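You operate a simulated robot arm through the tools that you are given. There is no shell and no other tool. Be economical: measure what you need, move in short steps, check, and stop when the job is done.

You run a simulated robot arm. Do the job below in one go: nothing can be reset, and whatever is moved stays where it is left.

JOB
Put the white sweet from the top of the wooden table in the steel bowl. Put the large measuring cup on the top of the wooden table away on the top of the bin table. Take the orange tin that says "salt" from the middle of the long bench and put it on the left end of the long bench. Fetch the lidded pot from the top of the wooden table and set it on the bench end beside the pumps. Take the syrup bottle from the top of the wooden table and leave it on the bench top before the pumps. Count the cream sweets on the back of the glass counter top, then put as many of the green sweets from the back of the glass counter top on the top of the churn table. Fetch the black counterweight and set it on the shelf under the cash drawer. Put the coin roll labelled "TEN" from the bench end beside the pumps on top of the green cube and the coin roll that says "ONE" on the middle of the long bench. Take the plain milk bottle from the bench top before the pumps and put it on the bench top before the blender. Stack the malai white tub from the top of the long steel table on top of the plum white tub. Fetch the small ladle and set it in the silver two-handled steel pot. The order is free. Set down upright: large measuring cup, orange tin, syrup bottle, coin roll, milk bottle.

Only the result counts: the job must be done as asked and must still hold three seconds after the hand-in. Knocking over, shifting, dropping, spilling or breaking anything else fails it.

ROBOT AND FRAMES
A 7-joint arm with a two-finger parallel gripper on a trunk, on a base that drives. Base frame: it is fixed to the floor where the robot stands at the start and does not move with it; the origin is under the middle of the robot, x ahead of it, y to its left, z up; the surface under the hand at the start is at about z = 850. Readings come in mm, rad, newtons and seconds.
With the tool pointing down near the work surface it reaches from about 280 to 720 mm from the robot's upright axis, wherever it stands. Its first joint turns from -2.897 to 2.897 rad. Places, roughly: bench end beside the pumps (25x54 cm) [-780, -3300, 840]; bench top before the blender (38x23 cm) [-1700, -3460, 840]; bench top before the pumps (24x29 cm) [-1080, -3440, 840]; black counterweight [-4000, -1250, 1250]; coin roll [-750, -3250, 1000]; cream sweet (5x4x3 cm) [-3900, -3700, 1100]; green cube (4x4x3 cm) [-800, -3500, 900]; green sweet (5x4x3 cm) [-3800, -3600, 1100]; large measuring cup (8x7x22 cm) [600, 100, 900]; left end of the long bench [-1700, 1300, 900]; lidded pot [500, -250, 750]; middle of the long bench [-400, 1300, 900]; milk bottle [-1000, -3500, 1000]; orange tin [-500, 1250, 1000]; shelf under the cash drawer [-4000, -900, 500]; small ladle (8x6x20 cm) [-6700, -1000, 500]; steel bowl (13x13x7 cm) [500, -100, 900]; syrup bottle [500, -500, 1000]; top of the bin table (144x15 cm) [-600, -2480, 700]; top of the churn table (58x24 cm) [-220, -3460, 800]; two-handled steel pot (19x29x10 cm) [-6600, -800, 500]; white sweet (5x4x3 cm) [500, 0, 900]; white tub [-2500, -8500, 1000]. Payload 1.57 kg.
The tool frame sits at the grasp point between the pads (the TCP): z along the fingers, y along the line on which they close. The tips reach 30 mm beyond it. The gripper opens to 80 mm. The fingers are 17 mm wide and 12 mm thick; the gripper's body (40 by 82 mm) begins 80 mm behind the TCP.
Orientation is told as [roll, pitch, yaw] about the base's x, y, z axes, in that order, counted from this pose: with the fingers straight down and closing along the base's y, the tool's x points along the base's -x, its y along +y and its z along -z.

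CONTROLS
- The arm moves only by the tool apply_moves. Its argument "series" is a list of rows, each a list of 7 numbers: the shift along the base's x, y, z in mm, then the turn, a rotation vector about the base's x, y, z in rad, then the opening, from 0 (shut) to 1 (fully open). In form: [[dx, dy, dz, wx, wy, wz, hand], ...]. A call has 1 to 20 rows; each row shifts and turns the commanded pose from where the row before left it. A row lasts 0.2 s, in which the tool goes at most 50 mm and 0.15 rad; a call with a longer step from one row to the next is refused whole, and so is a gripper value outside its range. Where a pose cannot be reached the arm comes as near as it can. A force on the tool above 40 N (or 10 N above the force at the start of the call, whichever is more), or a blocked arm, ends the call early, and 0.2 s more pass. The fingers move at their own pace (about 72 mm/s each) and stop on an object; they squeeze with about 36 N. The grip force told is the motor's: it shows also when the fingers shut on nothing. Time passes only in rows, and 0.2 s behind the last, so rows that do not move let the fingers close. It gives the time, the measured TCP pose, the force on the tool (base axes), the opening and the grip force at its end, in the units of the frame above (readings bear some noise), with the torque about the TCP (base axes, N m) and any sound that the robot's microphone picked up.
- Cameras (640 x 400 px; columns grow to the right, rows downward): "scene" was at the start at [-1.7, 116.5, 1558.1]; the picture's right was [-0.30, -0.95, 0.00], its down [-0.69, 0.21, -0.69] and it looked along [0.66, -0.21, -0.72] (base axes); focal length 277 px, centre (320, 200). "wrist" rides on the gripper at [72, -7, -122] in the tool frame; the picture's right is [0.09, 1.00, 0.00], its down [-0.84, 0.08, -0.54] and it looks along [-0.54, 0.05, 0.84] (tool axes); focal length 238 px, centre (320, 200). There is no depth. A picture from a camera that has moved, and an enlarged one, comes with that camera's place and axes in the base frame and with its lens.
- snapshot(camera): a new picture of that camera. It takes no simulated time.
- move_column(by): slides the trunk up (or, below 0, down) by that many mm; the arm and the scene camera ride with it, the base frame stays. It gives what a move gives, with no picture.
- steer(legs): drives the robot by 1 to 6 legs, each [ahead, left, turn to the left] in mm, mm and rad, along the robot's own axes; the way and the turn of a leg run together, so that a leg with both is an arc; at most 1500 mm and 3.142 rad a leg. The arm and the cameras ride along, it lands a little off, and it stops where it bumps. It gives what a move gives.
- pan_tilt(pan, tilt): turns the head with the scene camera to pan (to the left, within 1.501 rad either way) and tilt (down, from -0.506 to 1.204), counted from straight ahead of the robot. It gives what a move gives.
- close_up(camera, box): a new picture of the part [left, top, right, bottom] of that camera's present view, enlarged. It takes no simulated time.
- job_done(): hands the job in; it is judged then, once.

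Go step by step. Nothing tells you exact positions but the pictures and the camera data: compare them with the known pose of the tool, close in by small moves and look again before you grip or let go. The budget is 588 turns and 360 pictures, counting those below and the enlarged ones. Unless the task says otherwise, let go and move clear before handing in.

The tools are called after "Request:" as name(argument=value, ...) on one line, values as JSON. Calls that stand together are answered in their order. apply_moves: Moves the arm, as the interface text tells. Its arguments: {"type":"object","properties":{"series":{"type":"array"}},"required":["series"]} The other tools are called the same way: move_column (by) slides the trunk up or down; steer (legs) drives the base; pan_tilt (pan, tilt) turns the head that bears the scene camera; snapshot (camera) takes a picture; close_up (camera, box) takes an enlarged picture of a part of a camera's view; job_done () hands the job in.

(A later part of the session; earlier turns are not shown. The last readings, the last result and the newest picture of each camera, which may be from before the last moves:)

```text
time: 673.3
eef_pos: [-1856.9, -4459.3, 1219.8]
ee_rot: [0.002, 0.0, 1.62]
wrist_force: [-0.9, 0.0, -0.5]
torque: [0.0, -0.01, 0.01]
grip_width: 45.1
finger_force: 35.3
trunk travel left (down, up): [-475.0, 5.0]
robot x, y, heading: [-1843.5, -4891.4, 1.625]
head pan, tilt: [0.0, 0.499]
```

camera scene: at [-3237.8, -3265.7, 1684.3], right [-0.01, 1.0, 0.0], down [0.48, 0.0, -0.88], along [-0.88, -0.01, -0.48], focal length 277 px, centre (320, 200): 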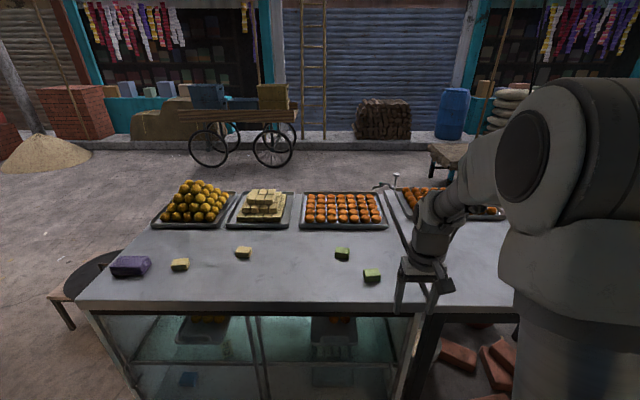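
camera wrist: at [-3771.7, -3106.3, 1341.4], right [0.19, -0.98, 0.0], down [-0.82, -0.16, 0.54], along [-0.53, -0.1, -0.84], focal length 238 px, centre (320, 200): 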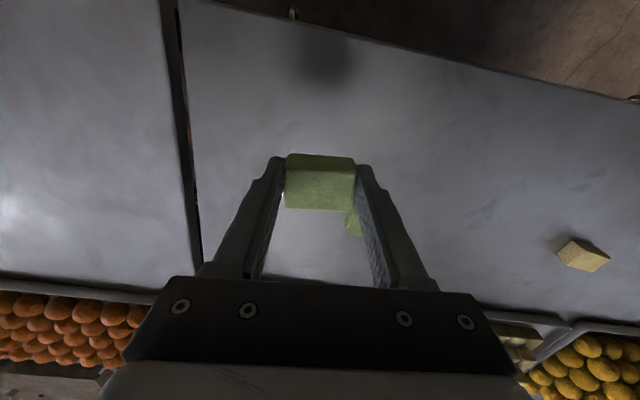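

Request:
steer(legs=[[0, 0, -0.05], [0, -1000, 0], [0, -620, 0], [870, 0, 0]])

Request:
move_column(by=-100)

Request:
snapshot(camera="wrist")

```text
time: 691.8
eef_pos: [-270.6, -3570.6, 1218.9]
ee_rot: [0.001, 0.0, 1.594]
wrist_force: [0.6, -0.7, -0.7]
torque: [0.01, 0.03, 0.03]
grip_width: 45.0
finger_force: 35.9
trunk travel left (down, up): [-475.0, 5.0]
robot x, y, heading: [-264.3, -4001.5, 1.598]
head pan, tilt: [0.0, 0.499]
```

```text
time: 693.1
eef_pos: [-269.4, -3571.1, 1119.0]
ee_rot: [0.002, 0.0, 1.593]
wrist_force: [0.0, -0.2, -0.6]
torque: [0.03, -0.01, 0.01]
grip_width: 44.7
finger_force: 35.8
trunk travel left (down, up): [-375.0, 105.0]
robot x, y, heading: [-265.8, -4002.6, 1.604]
head pan, tilt: [0.0, 0.499]
```

```text
186 pictures are left
camera wrist: at [-260.9, -3642.5, 1240.5], right [-0.99, -0.11, 0.0], down [-0.1, 0.83, 0.54], along [-0.06, 0.54, -0.84], focal length 238 px, centre (320, 200)
```

wrist: 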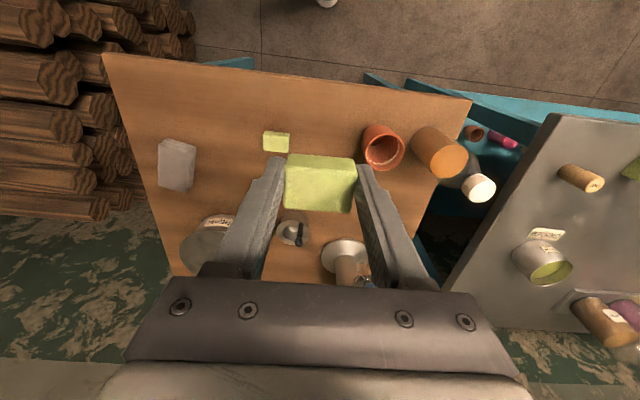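

Request:
apply_moves(series=[[41, 18, 0, 0, 0, 0, 0.3], [41, 18, 0, 0, 0, 0, 0.3], [41, 18, 0, 0, 0, 0, 0.3], [41, 18, 0, 0, 0, 0, 0.3], [0, 0, -45, 0, 0, 0, 0.3], [0, 0, -45, 0, 0, 0, 0.3], [0, 0, -45, 0, 0, 0, 0.3], [0, 0, -45, 0, 0, 0, 0.3], [0, 0, -45, 0, 0, 0, 0.3], [0, 0, -30, 0, 0, 0, 0.3], [0, 0, 0, 0, 0, 0, 0.3]])

Request:
snapshot(camera="wrist")

```text
time: 695.5
eef_pos: [-105.7, -3499.4, 863.1]
ee_rot: [0.002, -0.001, 1.593]
wrist_force: [-0.2, 0.4, 0.2]
torque: [0.01, -0.01, 0.01]
grip_width: 44.9
finger_force: 35.9
trunk travel left (down, up): [-375.0, 105.0]
robot x, y, heading: [-266.3, -4004.0, 1.601]
head pan, tilt: [0.0, 0.499]
```

```text
185 pictures are left
camera wrist: at [-97.5, -3570.6, 984.0], right [-0.99, -0.11, 0.0], down [-0.1, 0.83, 0.54], along [-0.06, 0.54, -0.84], focal length 238 px, centre (320, 200)
```

wrist: 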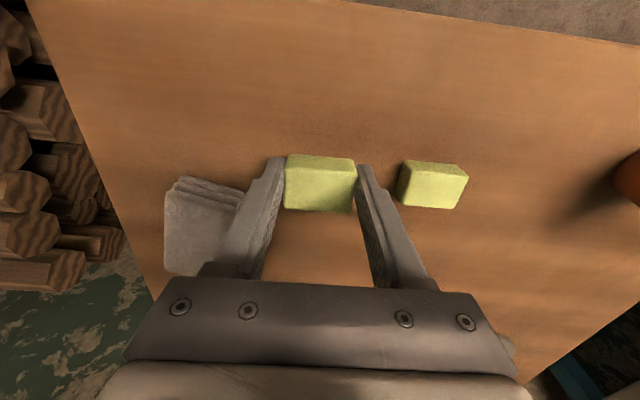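

Request:
apply_moves(series=[[-5, -5, -15, 0, 0, 0, 0.3], [0, 0, -8, 0, 0, 0, 0.3], [0, 0, -3, 0, 0, 0, 0.3], [0, 0, -3, 0, 0, 0, 0.3], [0, 0, -2, 0, 0, 0, 0.3], [0, 0, 0, 0, 0, 0, 0.3]])

```text
time: 696.9
eef_pos: [-112.2, -3503.8, 832.8]
ee_rot: [0.003, -0.001, 1.594]
wrist_force: [0.5, 0.2, -1.7]
torque: [-0.04, 0.01, 0.01]
grip_width: 44.9
finger_force: 36.4
trunk travel left (down, up): [-375.0, 105.0]
robot x, y, heading: [-265.3, -4003.6, 1.607]
head pan, tilt: [0.0, 0.499]
```

Request:
apply_moves(series=[[0, 0, -2, 0, 0, 0, 0.3], [0, 0, -2, 0, 0, 0, 0.3], [0, 0, -2, 0, 0, 0, 0.3]])

```text
time: 697.7
eef_pos: [-110.2, -3504.1, 831.8]
ee_rot: [0.001, -0.007, 1.595]
wrist_force: [-2.6, -6.3, 37.2]
torque: [-0.12, 0.13, 0.02]
grip_width: 44.8
finger_force: 36.0
trunk travel left (down, up): [-375.0, 105.0]
robot x, y, heading: [-266.7, -4003.9, 1.603]
head pan, tilt: [0.0, 0.499]
```

Request:
apply_moves(series=[[0, 0, 4, 0, 0, 0, 0.3], [0, 0, 0, 0, 0, 0, 0.5], [0, 0, 0, 0, 0, 0, 0.72], [0, 0, 0, 0, 0, 0, 0.72], [0, 0, 40, 0, 0, 0, 0.72], [0, 0, 45, 0, 0, 0, 0.72], [0, 0, 45, 0, 0, 0, 0.72], [0, 0, 45, 0, 0, 0, 0.72], [0, -20, 40, 0, 0, 0, 0.72], [0, -40, 25, 0, 0, 0, 0.72]])

Request:
snapshot(camera="wrist")

```text
time: 699.9
eef_pos: [-111.1, -3563.2, 1072.0]
ee_rot: [0.003, 0.0, 1.593]
wrist_force: [0.6, -0.5, 0.0]
torque: [-0.01, -0.01, 0.01]
grip_width: 57.7
finger_force: 0.1
trunk travel left (down, up): [-375.0, 105.0]
robot x, y, heading: [-269.4, -3999.8, 1.608]
head pan, tilt: [0.0, 0.499]
```

```text
184 pictures are left
camera wrist: at [-102.7, -3634.0, 1193.6], right [-0.99, -0.12, 0.0], down [-0.1, 0.83, 0.54], along [-0.06, 0.54, -0.84], focal length 238 px, centre (320, 200)
```

wrist: 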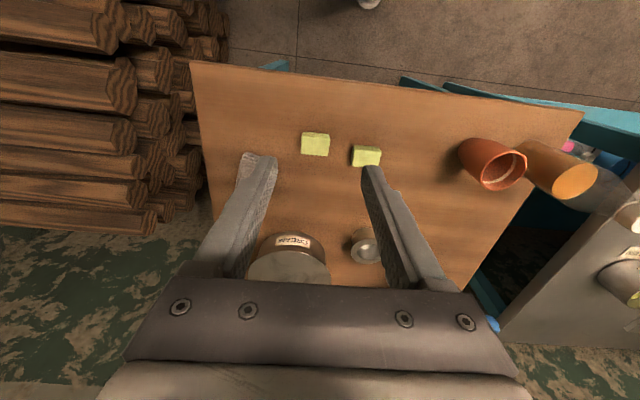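

Both greens are placed. Next the tubs in the far shop (-2500, -8500): I drive out and survey the way.

Request:
steer(legs=[[-920, 0, -0.035], [0, 1400, 0], [0, 1350, 0], [0, 0, 1.571]])

Request:
pan_tilt(pan=0.6, tilt=0.25)

Request:
snapshot(camera="scene")

Request:
pan_tilt(pan=1.4, tilt=0.25)

Request:
snapshot(camera="scene")

```text
time: 731.8
eef_pos: [-3458.5, -4814.5, 1071.6]
ee_rot: [0.002, 0.0, -3.135]
wrist_force: [-0.3, 0.2, 0.2]
torque: [0.0, 0.02, 0.02]
grip_width: 57.4
finger_force: 0.0
trunk travel left (down, up): [-375.0, 105.0]
robot x, y, heading: [-3022.7, -4973.1, -3.122]
head pan, tilt: [0.0, 0.499]
```

```text
time: 732.8
eef_pos: [-3457.9, -4814.1, 1072.3]
ee_rot: [0.002, 0.001, -3.137]
wrist_force: [0.9, -0.3, 0.2]
torque: [-0.03, 0.03, 0.0]
grip_width: 57.7
finger_force: 0.0
trunk travel left (down, up): [-375.0, 105.0]
robot x, y, heading: [-3020.4, -4972.2, -3.125]
head pan, tilt: [0.6, 0.25]
```

```text
183 pictures are left
camera scene: at [-3013.1, -5167.4, 1607.5], right [-0.58, 0.82, 0.0], down [0.2, 0.14, -0.97], along [-0.79, -0.56, -0.25], focal length 277 px, centre (320, 200)
```

scene: 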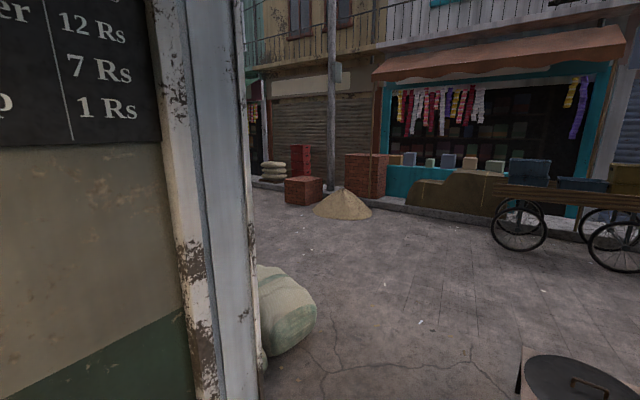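

```text
time: 733.9
eef_pos: [-3457.5, -4815.0, 1071.8]
ee_rot: [0.001, 0.001, -3.132]
wrist_force: [0.2, -0.6, -0.8]
torque: [-0.01, -0.01, 0.01]
grip_width: 57.9
finger_force: 0.1
trunk travel left (down, up): [-375.0, 105.0]
robot x, y, heading: [-3018.1, -4974.9, -3.124]
head pan, tilt: [1.4, 0.25]
```

```text
182 pictures are left
camera scene: at [-2951.3, -5205.6, 1607.5], right [-0.99, 0.15, 0.0], down [0.04, 0.24, -0.97], along [-0.15, -0.96, -0.25], focal length 277 px, centre (320, 200)
```

scene: 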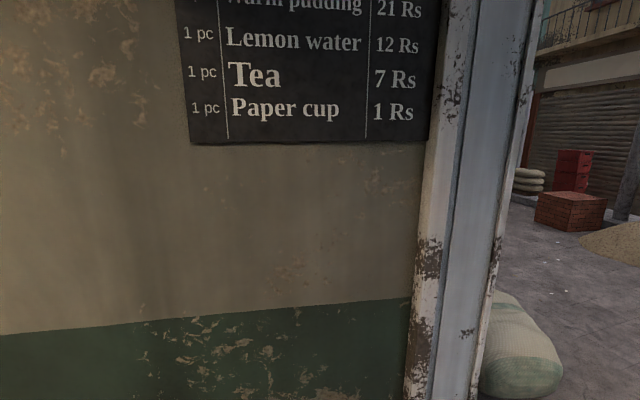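

The wall with the menu ends at x≈-3800; I go around it at x≈-4900.

Request:
steer(legs=[[0, 520, -0.015], [950, 0, 0], [900, 0, 0], [0, 0, 1.571]])

Request:
pan_tilt(pan=0.4, tilt=0.25)

Request:
snapshot(camera="scene")

```text
time: 755.5
eef_pos: [-5020.6, -5981.5, 1072.3]
ee_rot: [0.001, 0.0, -1.547]
wrist_force: [0.2, -0.1, 0.0]
torque: [-0.02, 0.0, -0.02]
grip_width: 57.8
finger_force: 0.0
trunk travel left (down, up): [-375.0, 105.0]
robot x, y, heading: [-4867.5, -5541.5, -1.537]
head pan, tilt: [1.4, 0.25]
```

```text
time: 756.8
eef_pos: [-5019.7, -5982.2, 1073.5]
ee_rot: [0.002, 0.001, -1.547]
wrist_force: [0.5, 0.0, -0.1]
torque: [0.0, 0.02, -0.01]
grip_width: 57.6
finger_force: 0.1
trunk travel left (down, up): [-375.0, 105.0]
robot x, y, heading: [-4863.3, -5538.5, -1.538]
head pan, tilt: [0.4, 0.25]
```

```text
181 pictures are left
camera scene: at [-4688.8, -5540.9, 1607.5], right [-0.91, -0.42, 0.0], down [-0.1, 0.22, -0.97], along [0.41, -0.88, -0.25], focal length 277 px, centre (320, 200)
```

scene: 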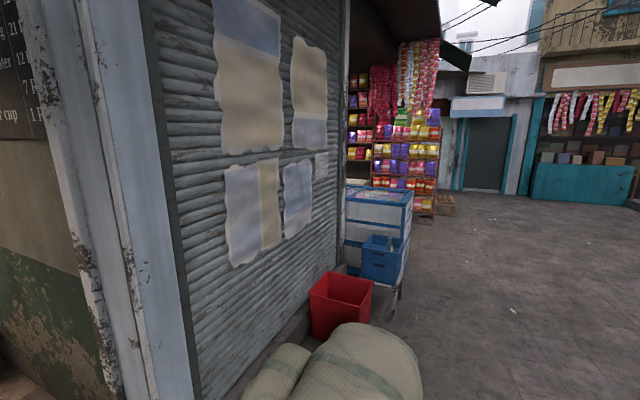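

Request:
steer(legs=[[0, 0, -0.03], [1400, 0, 0], [1200, 0, 0]])

Request:
pan_tilt(pan=1.3, tilt=0.3)

Request:
snapshot(camera="scene")

```text
time: 761.9
eef_pos: [-5032.4, -6575.5, 1070.5]
ee_rot: [0.001, 0.001, -1.569]
wrist_force: [-0.4, 0.1, -0.4]
torque: [0.04, 0.01, -0.04]
grip_width: 57.6
finger_force: 0.1
trunk travel left (down, up): [-375.0, 105.0]
robot x, y, heading: [-4866.8, -6137.6, -1.564]
head pan, tilt: [0.4, 0.25]
stopped in leg 2: the robot was blocked; the commanded pose is now the measured one
```

```text
time: 763.1
eef_pos: [-5032.4, -6575.7, 1071.2]
ee_rot: [0.003, 0.0, -1.569]
wrist_force: [0.8, 0.7, -0.9]
torque: [0.04, 0.01, 0.01]
grip_width: 57.6
finger_force: 0.1
trunk travel left (down, up): [-375.0, 105.0]
robot x, y, heading: [-4867.7, -6140.7, -1.564]
head pan, tilt: [1.3, 0.3]
```

```text
180 pictures are left
camera scene: at [-4638.2, -6080.5, 1602.8], right [-0.26, -0.97, 0.0], down [-0.29, 0.08, -0.96], along [0.92, -0.25, -0.3], focal length 277 px, centre (320, 200)
```

scene: 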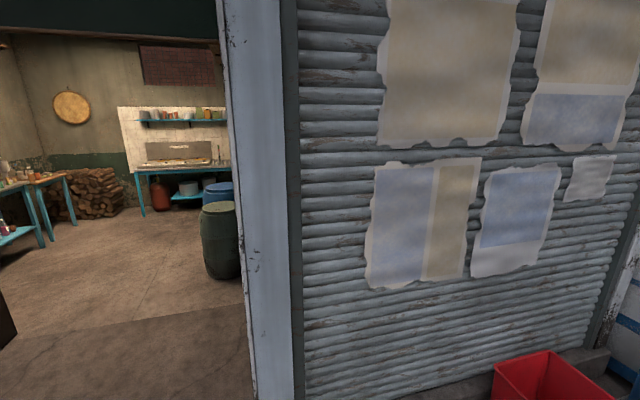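

I was blocked; I look down ahead to see by what.

Request:
pan_tilt(pan=0.1, tilt=0.95)

Request:
snapshot(camera="scene")

```text
time: 764.5
eef_pos: [-5033.1, -6573.3, 1071.3]
ee_rot: [0.003, 0.0, -1.569]
wrist_force: [-0.9, 0.6, -0.2]
torque: [-0.01, -0.01, 0.01]
grip_width: 57.3
finger_force: 0.1
trunk travel left (down, up): [-375.0, 105.0]
robot x, y, heading: [-4872.3, -6136.2, -1.564]
head pan, tilt: [0.099, 0.949]
```

```text
179 pictures are left
camera scene: at [-4720.5, -6128.5, 1546.9], right [-0.99, -0.11, 0.0], down [-0.09, 0.81, -0.58], along [0.06, -0.58, -0.81], focal length 277 px, centre (320, 200)
```

scene: 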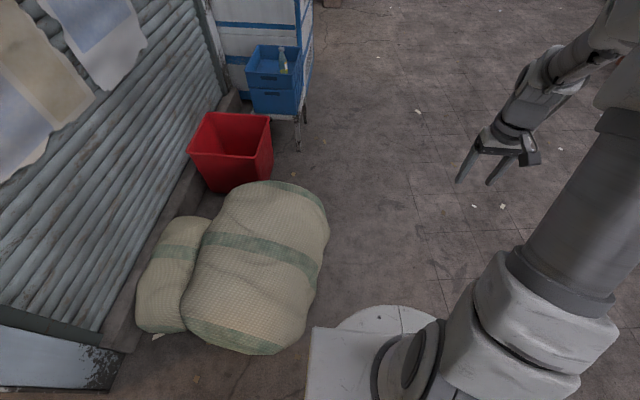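

It's a sack. I strafe right 350 mm away and continue.

Request:
steer(legs=[[-60, 0, 0], [0, -400, 0], [1200, 0, 0], [1000, 0, 0]])

Request:
pan_tilt(pan=0.9, tilt=0.3)

Request:
snapshot(camera="scene")

```text
time: 782.9
eef_pos: [-5410.8, -8724.3, 1070.4]
ee_rot: [0.004, -0.001, -1.554]
wrist_force: [0.1, 0.0, 0.6]
torque: [-0.01, 0.01, -0.01]
grip_width: 57.6
finger_force: 0.1
trunk travel left (down, up): [-375.0, 105.0]
robot x, y, heading: [-5249.2, -8284.7, -1.545]
head pan, tilt: [0.099, 0.949]
```

```text
time: 784.0
eef_pos: [-5410.7, -8725.2, 1070.7]
ee_rot: [0.004, 0.001, -1.555]
wrist_force: [0.3, -0.1, 0.5]
torque: [-0.02, 0.01, -0.01]
grip_width: 57.8
finger_force: 0.1
trunk travel left (down, up): [-375.0, 105.0]
robot x, y, heading: [-5257.6, -8282.5, -1.553]
head pan, tilt: [0.901, 0.3]
```

```text
178 pictures are left
camera scene: at [-5040.3, -8257.6, 1602.7], right [-0.6, -0.8, 0.0], down [-0.24, 0.18, -0.96], along [0.76, -0.58, -0.3], focal length 277 px, centre (320, 200)
```

scene: 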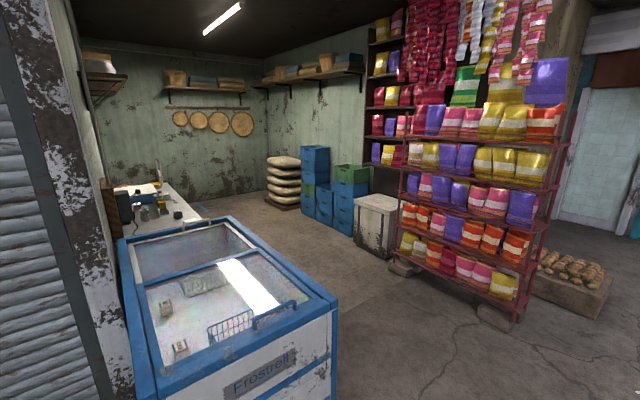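

I see the shop: a freezer at its entrance and the long steel table along the left wall. I enter through the gap at y≈-9550.

Request:
steer(legs=[[1270, 0, 0], [0, 0, 1.553], [1400, 0, 0]])

Request:
pan_tilt(pan=0.7, tilt=0.35)

Request:
snapshot(camera="scene")

```text
time: 806.5
eef_pos: [-3431.6, -9766.7, 1070.6]
ee_rot: [0.003, -0.001, -0.041]
wrist_force: [0.1, 0.4, -0.2]
torque: [0.03, 0.02, -0.02]
grip_width: 57.5
finger_force: 0.1
trunk travel left (down, up): [-375.0, 105.0]
robot x, y, heading: [-3859.5, -9584.4, -0.034]
head pan, tilt: [0.901, 0.3]
```

```text
time: 807.2
eef_pos: [-3433.0, -9767.2, 1070.2]
ee_rot: [0.004, 0.001, -0.039]
wrist_force: [-0.1, -0.3, -0.2]
torque: [-0.01, 0.02, 0.03]
grip_width: 57.7
finger_force: 0.1
trunk travel left (down, up): [-375.0, 105.0]
robot x, y, heading: [-3862.3, -9586.3, -0.033]
head pan, tilt: [0.7, 0.351]
```

```text
177 pictures are left
camera scene: at [-3862.5, -9384.9, 1598.1], right [0.62, -0.79, 0.0], down [-0.27, -0.21, -0.94], along [0.74, 0.58, -0.34], focal length 277 px, centre (320, 200)
```

scene: 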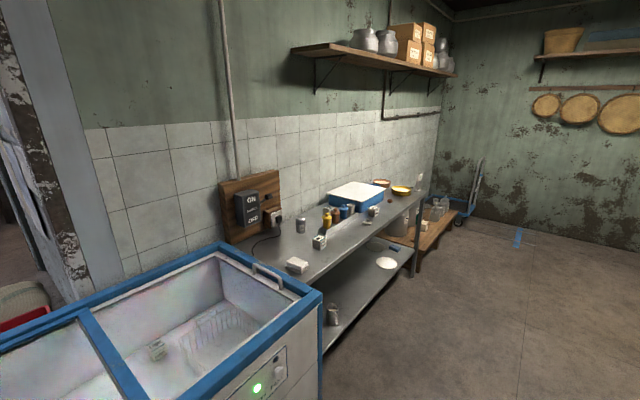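

Request:
close_up(camera="scene", box=[230, 160, 430, 285])

```text
3.20 times, centred on (330, 222) of scene
camera zoom: at [-3862.5, -9384.9, 1598.1], right [0.62, -0.79, 0.0], down [-0.27, -0.21, -0.94], along [0.74, 0.58, -0.34], focal length 888 px, centre (288, 128)
```

zoom: 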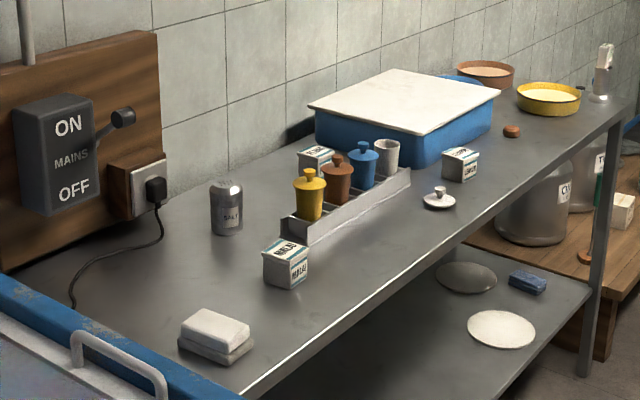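

The MALAI tub stands nearest; two other white tubs are by the caddy. I drive in front of the table facing it.

Request:
steer(legs=[[1120, 0, 0], [0, 0, 1.604], [380, 0, 0]])

Request:
pan_tilt(pan=0.0, tilt=0.65)

Request:
snapshot(camera="scene")

Request:
snapshot(camera="wrist")

```text
time: 822.6
eef_pos: [-2540.0, -8807.1, 1070.0]
ee_rot: [0.004, -0.001, 1.536]
wrist_force: [0.0, 0.2, 0.0]
torque: [-0.01, 0.02, -0.03]
grip_width: 57.4
finger_force: 0.1
trunk travel left (down, up): [-375.0, 105.0]
robot x, y, heading: [-2721.0, -9236.4, 1.541]
head pan, tilt: [0.7, 0.351]
```

```text
time: 823.7
eef_pos: [-2540.3, -8807.5, 1072.0]
ee_rot: [0.003, 0.001, 1.535]
wrist_force: [0.8, 0.4, 0.4]
torque: [0.04, -0.01, 0.0]
grip_width: 57.6
finger_force: 0.0
trunk travel left (down, up): [-375.0, 105.0]
robot x, y, heading: [-2718.9, -9236.7, 1.541]
head pan, tilt: [0.0, 0.649]
```

```text
175 pictures are left
camera scene: at [-2857.1, -9226.7, 1571.0], right [1.0, -0.03, 0.0], down [-0.02, -0.6, -0.8], along [0.02, 0.8, -0.6], focal length 277 px, centre (320, 200)
```

scene: 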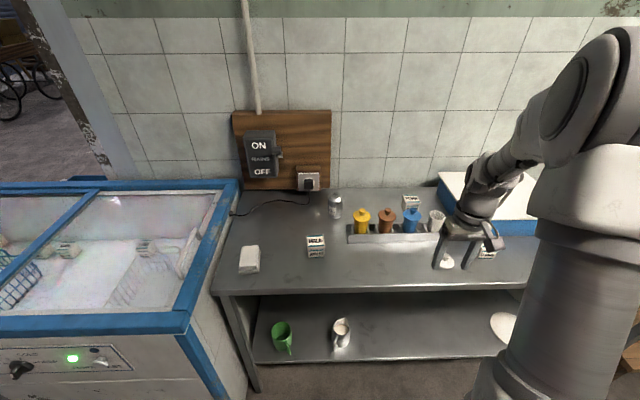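

```text
174 pictures are left
camera wrist: at [-2535.0, -8878.6, 1192.4], right [-1.0, -0.06, 0.0], down [-0.05, 0.84, 0.54], along [-0.03, 0.54, -0.84], focal length 238 px, centre (320, 200)
```

wrist: 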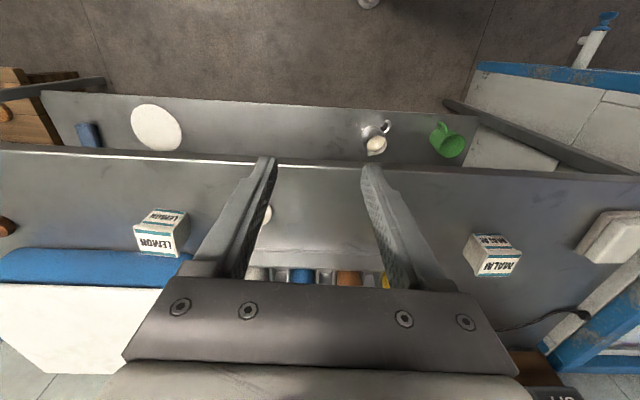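

Request:
close_up(camera="scene", box=[290, 180, 510, 290])

```text
2.91 times, centred on (400, 235) of scene
camera zoom: at [-2857.1, -9226.7, 1571.0], right [1.0, -0.03, 0.0], down [-0.02, -0.6, -0.8], along [0.02, 0.8, -0.6], focal length 807 px, centre (87, 98)
```

zoom: 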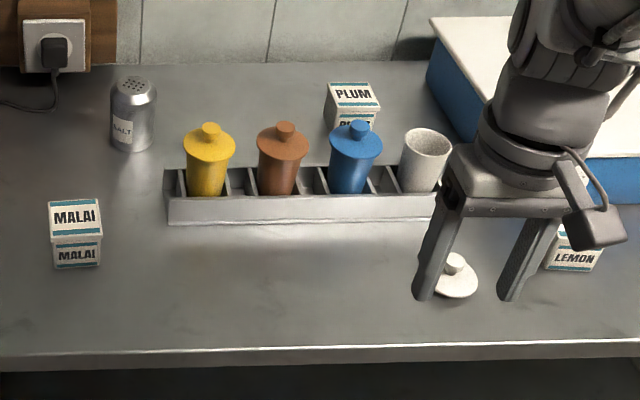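

PLUM stands behind the caddy at about (-2474, -8360); MALAI at (-2854, -8586), top z≈918. I move over MALAI.

Request:
apply_moves(series=[[-45, 10, 0, 0, 0, 0, 0.95], [-45, 10, 0, 0, 0, 0, 0.95], [-45, 10, 0, 0, 0, 0, 0.95], [-45, 10, 0, 0, 0, 0, 0.95], [-45, 20, 0, 0, 0, 0, 0.95], [-45, 20, 0, 0, 0, 0.017, 0.95], [-44, 20, 0, 0, 0, 0.017, 0.95], [0, 30, -25, 0, 0, 0, 0.95], [0, 10, -35, 0, 0, 0, 0.95], [0, 0, 0, 0, 0, 0, 0.95]])

Request:
snapshot(camera="wrist")

Request:
snapshot(camera="scene")

```text
time: 825.9
eef_pos: [-2852.9, -8665.3, 1009.7]
ee_rot: [0.0, -0.001, 1.57]
wrist_force: [0.4, 0.0, 0.4]
torque: [0.02, -0.01, 0.01]
grip_width: 76.3
finger_force: 0.0
trunk travel left (down, up): [-375.0, 105.0]
robot x, y, heading: [-2718.9, -9236.2, 1.544]
head pan, tilt: [0.0, 0.649]
```

```text
172 pictures are left
camera wrist: at [-2845.9, -8737.5, 1131.4], right [-1.0, -0.09, 0.0], down [-0.08, 0.84, 0.54], along [-0.05, 0.54, -0.84], focal length 238 px, centre (320, 200)
```

wrist: 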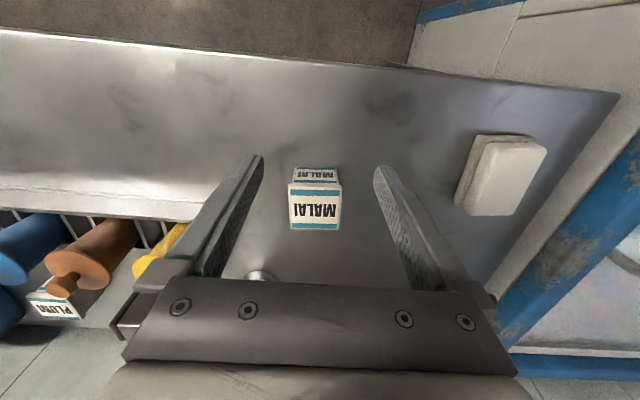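

```text
171 pictures are left
camera scene: at [-2857.0, -9226.6, 1571.0], right [1.0, -0.03, 0.0], down [-0.02, -0.6, -0.8], along [0.02, 0.8, -0.6], focal length 277 px, centre (320, 200)
```

scene: 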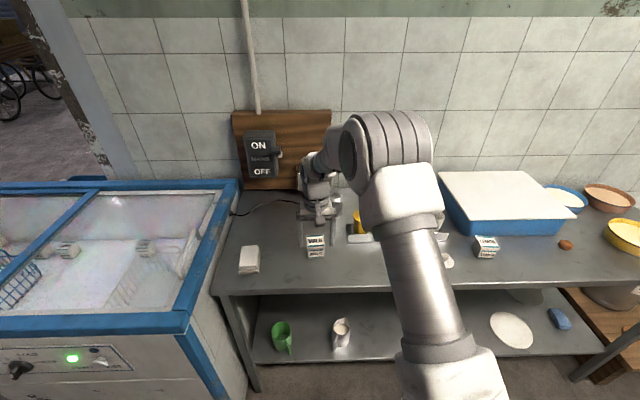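

Request:
close_up(camera="wrist", box=[260, 140, 380, 250])

```text
3.64 times, centred on (320, 195) of wrist
camera zoom: at [-2845.9, -8737.5, 1131.4], right [-1.0, -0.09, 0.0], down [-0.08, 0.84, 0.54], along [-0.05, 0.54, -0.84], focal length 867 px, centre (320, 218)
```

zoom: 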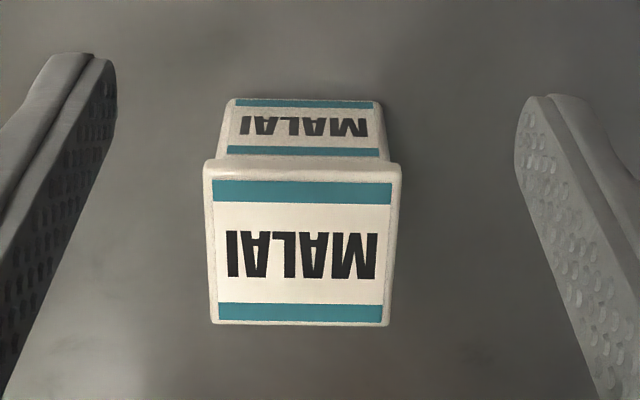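

Request:
apply_moves(series=[[0, 37, 0, 0, 0, 0.04, 0.95], [0, 37, 0, 0, 0, 0.038, 0.95], [0, 0, -40, 0, 0, 0, 0.95], [0, 0, -32, 0, 0, 0, 0.95], [0, 0, 0, 0, 0, 0, 0.95]])

Request:
snapshot(camera="wrist")

Request:
close_up(camera="scene", box=[270, 190, 370, 290])

```text
time: 827.1
eef_pos: [-2853.6, -8592.9, 936.4]
ee_rot: [0.004, 0.0, 1.646]
wrist_force: [1.1, -0.2, -0.4]
torque: [-0.03, 0.0, -0.01]
grip_width: 76.0
finger_force: 0.1
trunk travel left (down, up): [-375.0, 105.0]
robot x, y, heading: [-2715.8, -9239.1, 1.543]
head pan, tilt: [0.0, 0.649]
```

```text
169 pictures are left
camera wrist: at [-2840.9, -8663.4, 1058.7], right [-0.99, -0.17, 0.0], down [-0.14, 0.83, 0.54], along [-0.09, 0.53, -0.84], focal length 238 px, centre (320, 200)
```

wrist: 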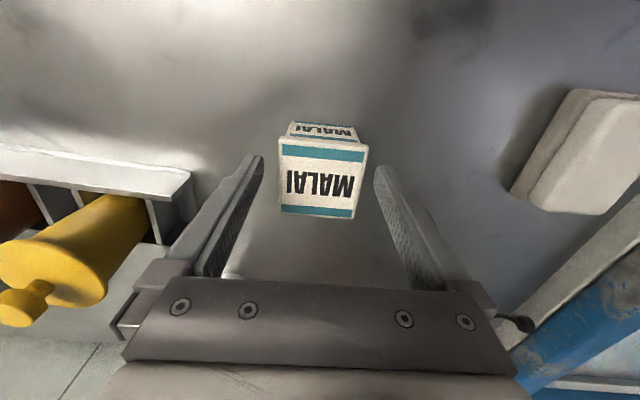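

```text
4.00 times, centred on (320, 240) of scene
camera zoom: at [-2857.0, -9226.6, 1571.0], right [1.0, -0.03, 0.0], down [-0.02, -0.6, -0.8], along [0.02, 0.8, -0.6], focal length 1110 px, centre (320, 40)
```

zoom: 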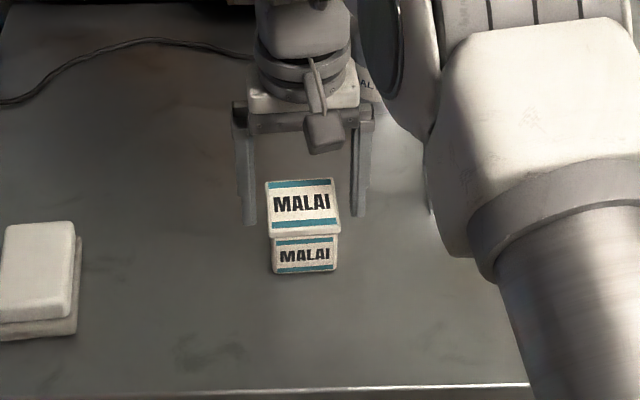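

Request:
apply_moves(series=[[0, 1, -20, 0, 0, 0, 0.95], [0, 0, -11, 0, 0, 0, 0.95], [0, 0, 0, 0, 0, 0, 0.6], [0, 0, 0, 0, 0, 0, 0.4], [0, 0, 0, 0, 0, 0, 0.4], [0, 0, 10, 0, 0, 0, 0.4], [0, 0, 40, 0, 0, 0, 0.4], [0, 0, 45, 0, 0, 0, 0.4]])

Request:
snapshot(camera="wrist")

```text
time: 828.9
eef_pos: [-2853.1, -8593.0, 1003.5]
ee_rot: [0.004, 0.002, 1.648]
wrist_force: [0.7, 0.4, -1.9]
torque: [-0.04, -0.03, -0.02]
grip_width: 57.8
finger_force: 35.6
trunk travel left (down, up): [-375.0, 105.0]
robot x, y, heading: [-2718.6, -9239.1, 1.54]
head pan, tilt: [0.0, 0.649]
```

```text
167 pictures are left
camera wrist: at [-2840.2, -8664.0, 1124.5], right [-0.99, -0.17, 0.0], down [-0.14, 0.83, 0.54], along [-0.09, 0.53, -0.84], focal length 238 px, centre (320, 200)
```

wrist: 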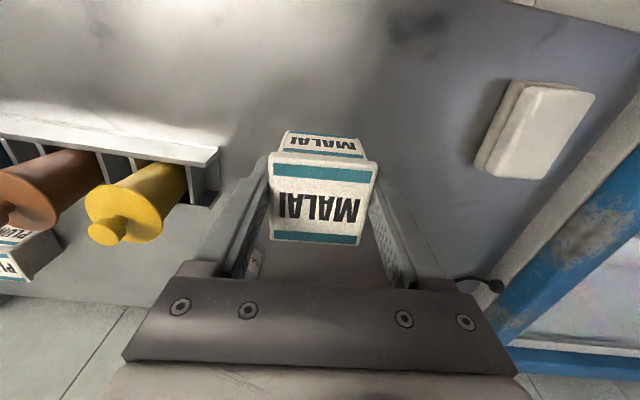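

MALAI held. I raise, retract and reposition in front of PLUM.

Request:
apply_moves(series=[[0, 0, 45, 0, 0, 0, 0.4], [0, 0, 45, 0, 0, 0, 0.4], [30, -35, 15, 0, 0, 0, 0.4], [30, -35, 0, 0, 0, 0, 0.4], [30, -35, 0, 0, 0, 0, 0.4], [30, -35, 0, 0, 0, 0, 0.4]])

Request:
steer(legs=[[0, 0, 0.03], [0, -245, 0], [165, 0, 0]])

Request:
snapshot(camera="scene")

Request:
snapshot(camera="wrist")

```text
time: 830.3
eef_pos: [-2736.6, -8733.4, 1109.5]
ee_rot: [0.002, -0.001, 1.648]
wrist_force: [1.0, 0.0, -1.4]
torque: [-0.04, 0.01, 0.04]
grip_width: 57.7
finger_force: 35.9
trunk travel left (down, up): [-375.0, 105.0]
robot x, y, heading: [-2716.8, -9238.9, 1.54]
head pan, tilt: [0.0, 0.649]
```

```text
time: 834.4
eef_pos: [-2505.7, -8569.3, 1110.1]
ee_rot: [0.004, 0.001, 1.679]
wrist_force: [0.1, -1.5, -1.0]
torque: [0.01, -0.03, 0.0]
grip_width: 57.7
finger_force: 35.6
trunk travel left (down, up): [-375.0, 105.0]
robot x, y, heading: [-2471.0, -9077.5, 1.573]
head pan, tilt: [0.0, 0.649]
```

```text
166 pictures are left
camera scene: at [-2610.7, -9068.4, 1571.0], right [1.0, 0.0, 0.0], down [0.0, -0.6, -0.8], along [0.0, 0.8, -0.6], focal length 277 px, centre (320, 200)
```

scene: 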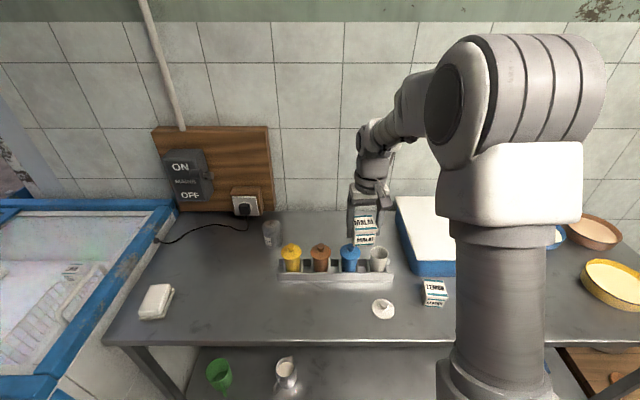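

```text
165 pictures are left
camera wrist: at [-2491.3, -8640.4, 1231.1], right [-0.98, -0.2, 0.0], down [-0.17, 0.82, 0.54], along [-0.11, 0.53, -0.84], focal length 238 px, centre (320, 200)
```

wrist: 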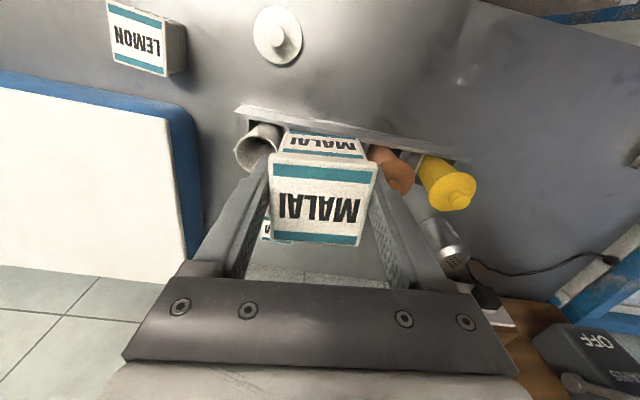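

I shift the arm right to see PLUM with the scene camera.

Request:
steer(legs=[[28, 0, 0]])

Request:
apply_moves(series=[[45, 0, 0, 0, 0, 0, 0.4], [45, 0, 0, 0, 0, 0, 0.4], [45, 0, 0, 0, 0, 0, 0.4], [0, 0, 0, 0, 0, 0, 0.4]])

Request:
close_up(camera="scene", box=[260, 170, 460, 320])

Request:
close_up(camera="wrist", box=[350, 120, 550, 260])

```text
time: 835.3
eef_pos: [-2506.6, -8543.1, 1108.8]
ee_rot: [0.006, -0.001, 1.679]
wrist_force: [0.1, -0.2, -1.2]
torque: [-0.01, -0.03, -0.02]
grip_width: 57.3
finger_force: 36.5
trunk travel left (down, up): [-375.0, 105.0]
robot x, y, heading: [-2474.9, -9047.9, 1.576]
head pan, tilt: [0.0, 0.649]
```

```text
time: 836.3
eef_pos: [-2368.8, -8541.2, 1112.1]
ee_rot: [0.004, 0.0, 1.678]
wrist_force: [0.3, -0.5, -2.0]
torque: [0.01, 0.01, 0.03]
grip_width: 57.6
finger_force: 35.9
trunk travel left (down, up): [-375.0, 105.0]
robot x, y, heading: [-2472.5, -9047.9, 1.575]
head pan, tilt: [0.0, 0.649]
```

```text
2.67 times, centred on (360, 245) of scene
camera zoom: at [-2610.5, -9040.9, 1571.0], right [1.0, 0.0, 0.0], down [0.0, -0.6, -0.8], along [0.0, 0.8, -0.6], focal length 740 px, centre (213, 80)
```

zoom: 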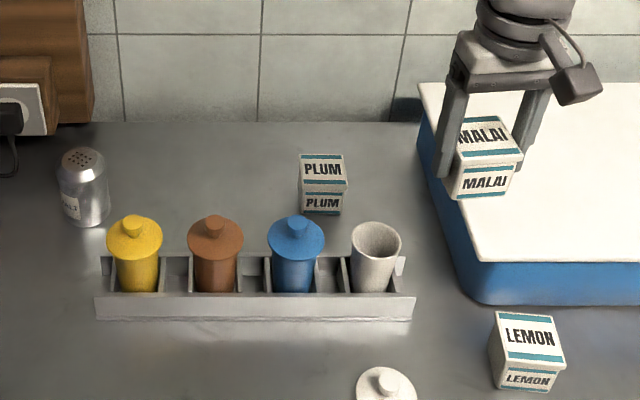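

```text
2.86 times, centred on (450, 190) of wrist
camera zoom: at [-2353.0, -8611.0, 1234.2], right [-0.98, -0.2, 0.0], down [-0.17, 0.82, 0.54], along [-0.11, 0.53, -0.84], focal length 681 px, centre (-51, 229)
```

zoom: 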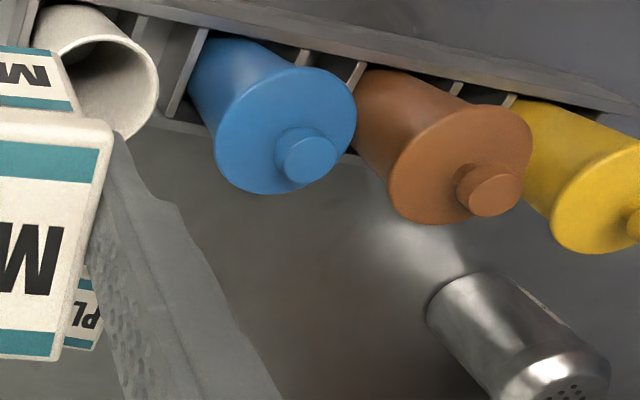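

Request:
apply_moves(series=[[-40, 0, 0, 0, 0, -0.035, 0.4], [-40, 0, 0, 0, 0, -0.035, 0.4], [-23, 30, 0, 0, 0, 0, 0.4], [0, 48, 0, 0, 0, 0, 0.4], [0, 48, 0, 0, 0, 0, 0.4], [0, 48, 0, 0, 0, 0, 0.4], [0, 0, -40, 0, 0, 0, 0.4], [0, 0, -45, 0, 0, 0, 0.4], [0, 0, -35, 0, 0, 0, 0.4], [0, 0, 0, 0, 0, 0, 0.4]])

Request:
close_up(camera="scene", box=[320, 140, 440, 280])

Request:
snapshot(camera="wrist")

```text
time: 838.5
eef_pos: [-2477.1, -8369.8, 991.4]
ee_rot: [0.004, 0.001, 1.607]
wrist_force: [0.1, 0.1, -0.9]
torque: [-0.02, 0.0, 0.0]
grip_width: 57.8
finger_force: 36.2
trunk travel left (down, up): [-375.0, 105.0]
robot x, y, heading: [-2473.2, -9044.4, 1.572]
head pan, tilt: [0.0, 0.649]
```

```text
2.86 times, centred on (380, 210) of scene
camera zoom: at [-2610.8, -9040.8, 1571.0], right [1.0, 0.0, 0.0], down [0.0, -0.6, -0.8], along [0.0, 0.8, -0.6], focal length 793 px, centre (149, 171)
```

zoom: 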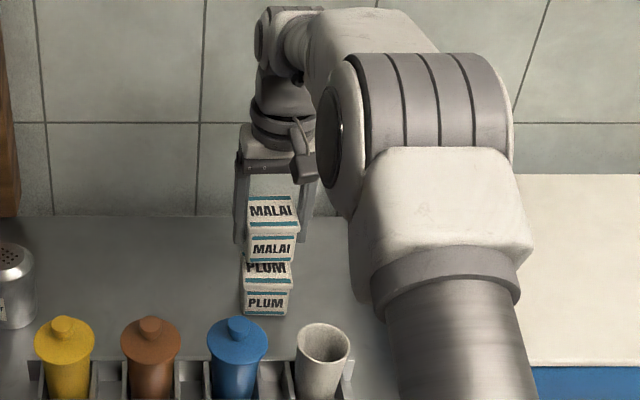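

```text
161 pictures are left
camera wrist: at [-2466.6, -8440.1, 1111.9], right [-0.99, -0.13, 0.0], down [-0.11, 0.83, 0.54], along [-0.07, 0.54, -0.84], focal length 238 px, centre (320, 200)
```

wrist: 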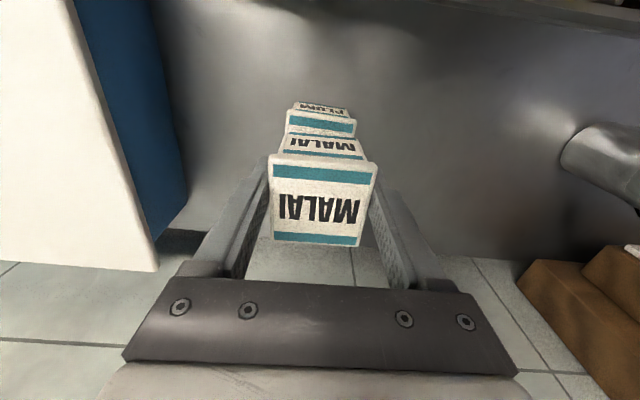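

Alignment looks within a few mm. I lower carefully onto PLUM.

Request:
apply_moves(series=[[0, 0, -18, 0, 0, 0, 0.4], [0, 0, -6, 0, 0, 0, 0.4], [0, 0, 0, 0, 0, 0, 0.4]])

Request:
close_up(camera="scene", box=[330, 190, 400, 260])

Request:
close_up(camera="wrist", box=[250, 80, 390, 200])

```text
time: 839.3
eef_pos: [-2475.7, -8368.8, 966.2]
ee_rot: [0.003, -0.002, 1.606]
wrist_force: [-0.2, -0.4, -1.9]
torque: [-0.04, 0.01, -0.02]
grip_width: 57.4
finger_force: 36.2
trunk travel left (down, up): [-375.0, 105.0]
robot x, y, heading: [-2471.7, -9051.1, 1.569]
head pan, tilt: [0.0, 0.649]
```

```text
5.71 times, centred on (365, 225) of scene
camera zoom: at [-2610.7, -9040.9, 1571.0], right [1.0, 0.0, 0.0], down [0.0, -0.6, -0.8], along [0.0, 0.8, -0.6], focal length 1585 px, centre (63, 57)
```

zoom: 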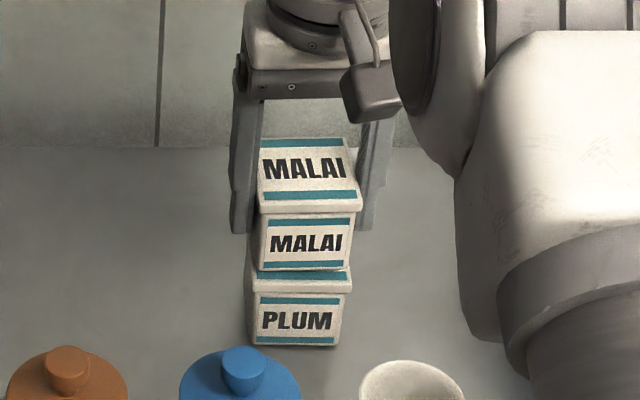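

```text
3.33 times, centred on (320, 140) of wrist
camera zoom: at [-2466.0, -8439.9, 1087.5], right [-0.99, -0.13, 0.0], down [-0.11, 0.83, 0.54], along [-0.07, 0.54, -0.84], focal length 794 px, centre (320, 400)
```

zoom: 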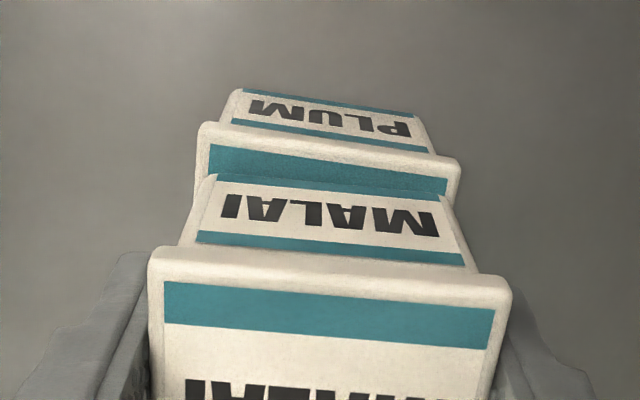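

Request:
apply_moves(series=[[-1, -4, 0, 0, 0, 0, 0.4], [0, 0, -5, 0, 0, 0, 0.4], [0, 0, -2, 0, 0, 0, 0.4], [0, 0, -2, 0, 0, 0, 0.4], [0, 0, -2, 0, 0, 0, 0.4], [0, 0, -1, 0, 0, 0, 0.4]])

```text
time: 840.7
eef_pos: [-2475.0, -8373.2, 958.9]
ee_rot: [0.004, -0.011, 1.61]
wrist_force: [-4.2, -0.7, 35.4]
torque: [0.08, 0.04, 0.04]
grip_width: 57.5
finger_force: 35.9
trunk travel left (down, up): [-375.0, 105.0]
robot x, y, heading: [-2471.2, -9049.2, 1.567]
head pan, tilt: [0.0, 0.649]
```

Request:
apply_moves(series=[[0, 0, 4, 0, 0, 0, 0.4], [0, 0, 0, 0, 0, 0, 0.4]])

Request:
close_up(camera="scene", box=[330, 190, 400, 260])

Request:
close_up(camera="wrist", box=[250, 80, 390, 200])

```text
time: 841.3
eef_pos: [-2476.5, -8372.8, 959.3]
ee_rot: [0.001, -0.006, 1.608]
wrist_force: [-3.0, 7.2, 21.6]
torque: [0.65, 0.21, 0.06]
grip_width: 57.5
finger_force: 36.1
trunk travel left (down, up): [-375.0, 105.0]
robot x, y, heading: [-2473.4, -9044.8, 1.572]
head pan, tilt: [0.0, 0.649]
```

```text
5.71 times, centred on (365, 225) of scene
camera zoom: at [-2611.0, -9042.4, 1570.9], right [1.0, 0.0, 0.0], down [0.0, -0.6, -0.8], along [0.0, 0.8, -0.6], focal length 1585 px, centre (63, 57)
```

zoom: 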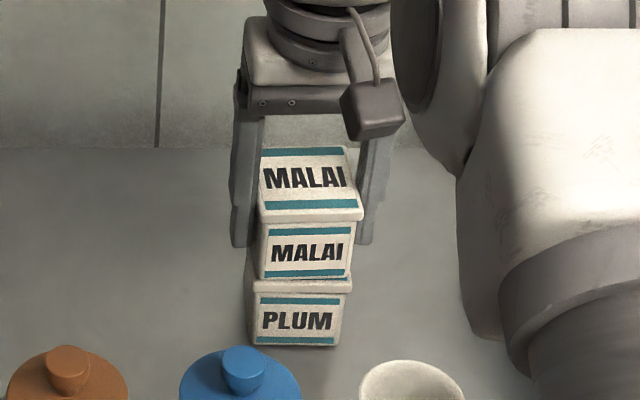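

```text
3.33 times, centred on (320, 140) of wrist
camera zoom: at [-2465.8, -8444.5, 1080.1], right [-0.99, -0.13, 0.0], down [-0.11, 0.83, 0.55], along [-0.07, 0.54, -0.84], focal length 794 px, centre (320, 400)
```

zoom: 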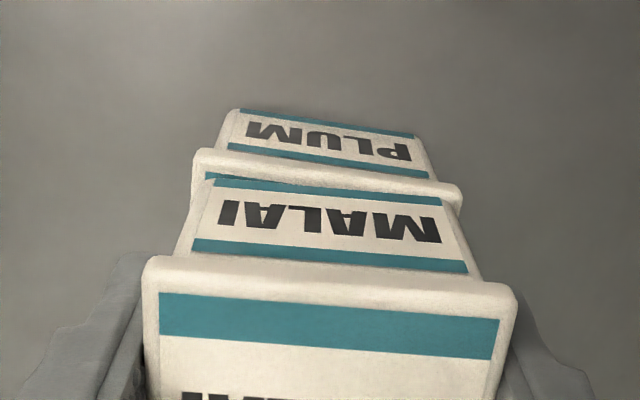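

Stacked squarely. I ease and release, then rise.

Request:
apply_moves(series=[[0, 0, 2, 0, 0, 0, 0.4], [0, 0, 0, 0, 0, 0, 0.74], [0, 0, 0, 0, 0, 0, 0.9], [0, 0, 0, 0, 0, 0, 0.9], [0, 0, 20, 0, 0, 0, 0.9], [0, 0, 40, 0, 0, 0, 0.9], [0, 0, 45, 0, 0, 0, 0.9], [0, 0, 40, 0, 0, 0, 0.9], [0, -45, 0, 0, 0, 0, 0.9], [0, -45, 0, 0, 0, 0, 0.9], [0, -45, 0, 0, 0, 0, 0.9], [0, -45, 0, 0, 0, 0, 0.9]])

Request:
close_up(camera="scene", box=[320, 170, 420, 270])

```text
time: 843.9
eef_pos: [-2475.2, -8552.7, 1108.6]
ee_rot: [0.002, -0.001, 1.608]
wrist_force: [0.2, 0.0, 0.1]
torque: [-0.03, 0.01, -0.02]
grip_width: 72.1
finger_force: 0.1
trunk travel left (down, up): [-375.0, 105.0]
robot x, y, heading: [-2474.0, -9047.3, 1.569]
head pan, tilt: [0.0, 0.649]
```

```text
4.00 times, centred on (370, 220) of scene
camera zoom: at [-2610.8, -9041.2, 1571.0], right [1.0, 0.0, 0.0], down [0.0, -0.6, -0.8], along [0.0, 0.8, -0.6], focal length 1110 px, centre (120, 120)
```

zoom: 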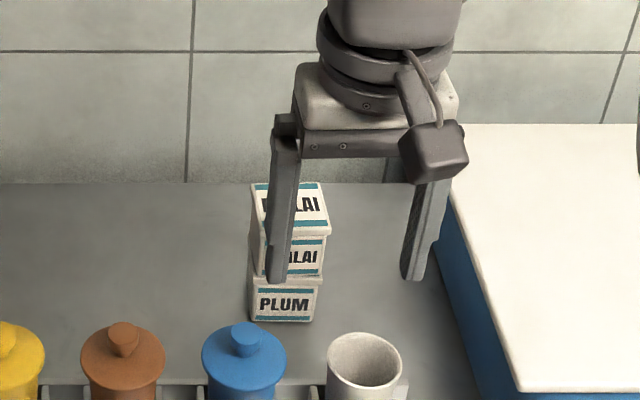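

Stack holds. Now to the ladle across the street; I drive out and survey.

Request:
apply_moves(series=[[0, -45, 0, 0, 0, -0.035, 0.9], [0, -25, 0, 0, 0, 0, 0.9]])

Request:
steer(legs=[[-500, 0, 0], [0, 1400, 0], [0, 1420, 0]])

Request:
steer(legs=[[1500, 0, 0], [1500, 0, 0], [900, 0, 0]])

Request:
pan_tilt(pan=0.0, tilt=0.3)

Request:
snapshot(camera="scene")

```text
time: 844.5
eef_pos: [-2474.5, -8623.7, 1106.9]
ee_rot: [0.004, -0.002, 1.572]
wrist_force: [-0.4, 0.5, 1.1]
torque: [0.0, 0.01, 0.02]
grip_width: 72.2
finger_force: 0.2
trunk travel left (down, up): [-375.0, 105.0]
robot x, y, heading: [-2475.3, -9045.1, 1.578]
head pan, tilt: [0.0, 0.649]
```

```text
time: 868.7
eef_pos: [-5269.4, -9175.3, 1107.4]
ee_rot: [0.003, -0.001, 1.592]
wrist_force: [-0.4, 0.4, 0.5]
torque: [0.01, 0.01, -0.01]
grip_width: 72.0
finger_force: 0.1
trunk travel left (down, up): [-375.0, 105.0]
robot x, y, heading: [-5261.0, -9601.2, 1.592]
head pan, tilt: [0.0, 0.649]
```

```text
time: 893.9
eef_pos: [-5243.0, -5289.2, 1108.3]
ee_rot: [0.003, 0.0, 1.562]
wrist_force: [-0.4, 0.4, -0.7]
torque: [0.03, -0.01, 0.0]
grip_width: 72.3
finger_force: 0.1
trunk travel left (down, up): [-375.0, 105.0]
robot x, y, heading: [-5247.9, -5716.2, 1.561]
head pan, tilt: [0.0, 0.649]
```

```text
time: 894.8
eef_pos: [-5242.7, -5289.9, 1106.2]
ee_rot: [0.004, 0.001, 1.562]
wrist_force: [-0.4, 0.1, -0.2]
torque: [0.01, -0.01, 0.02]
grip_width: 72.2
finger_force: 0.0
trunk travel left (down, up): [-375.0, 105.0]
robot x, y, heading: [-5243.8, -5714.2, 1.562]
head pan, tilt: [0.0, 0.3]
```

```text
155 pictures are left
camera scene: at [-5384.1, -5699.4, 1602.7], right [1.0, -0.01, 0.0], down [0.0, -0.3, -0.95], along [0.01, 0.95, -0.3], focal length 277 px, centre (320, 200)
```

scene: 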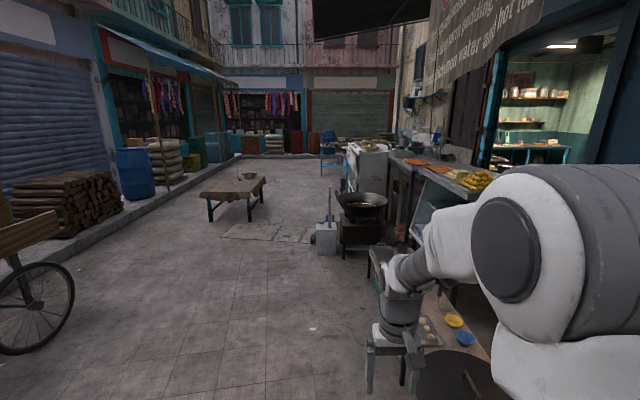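

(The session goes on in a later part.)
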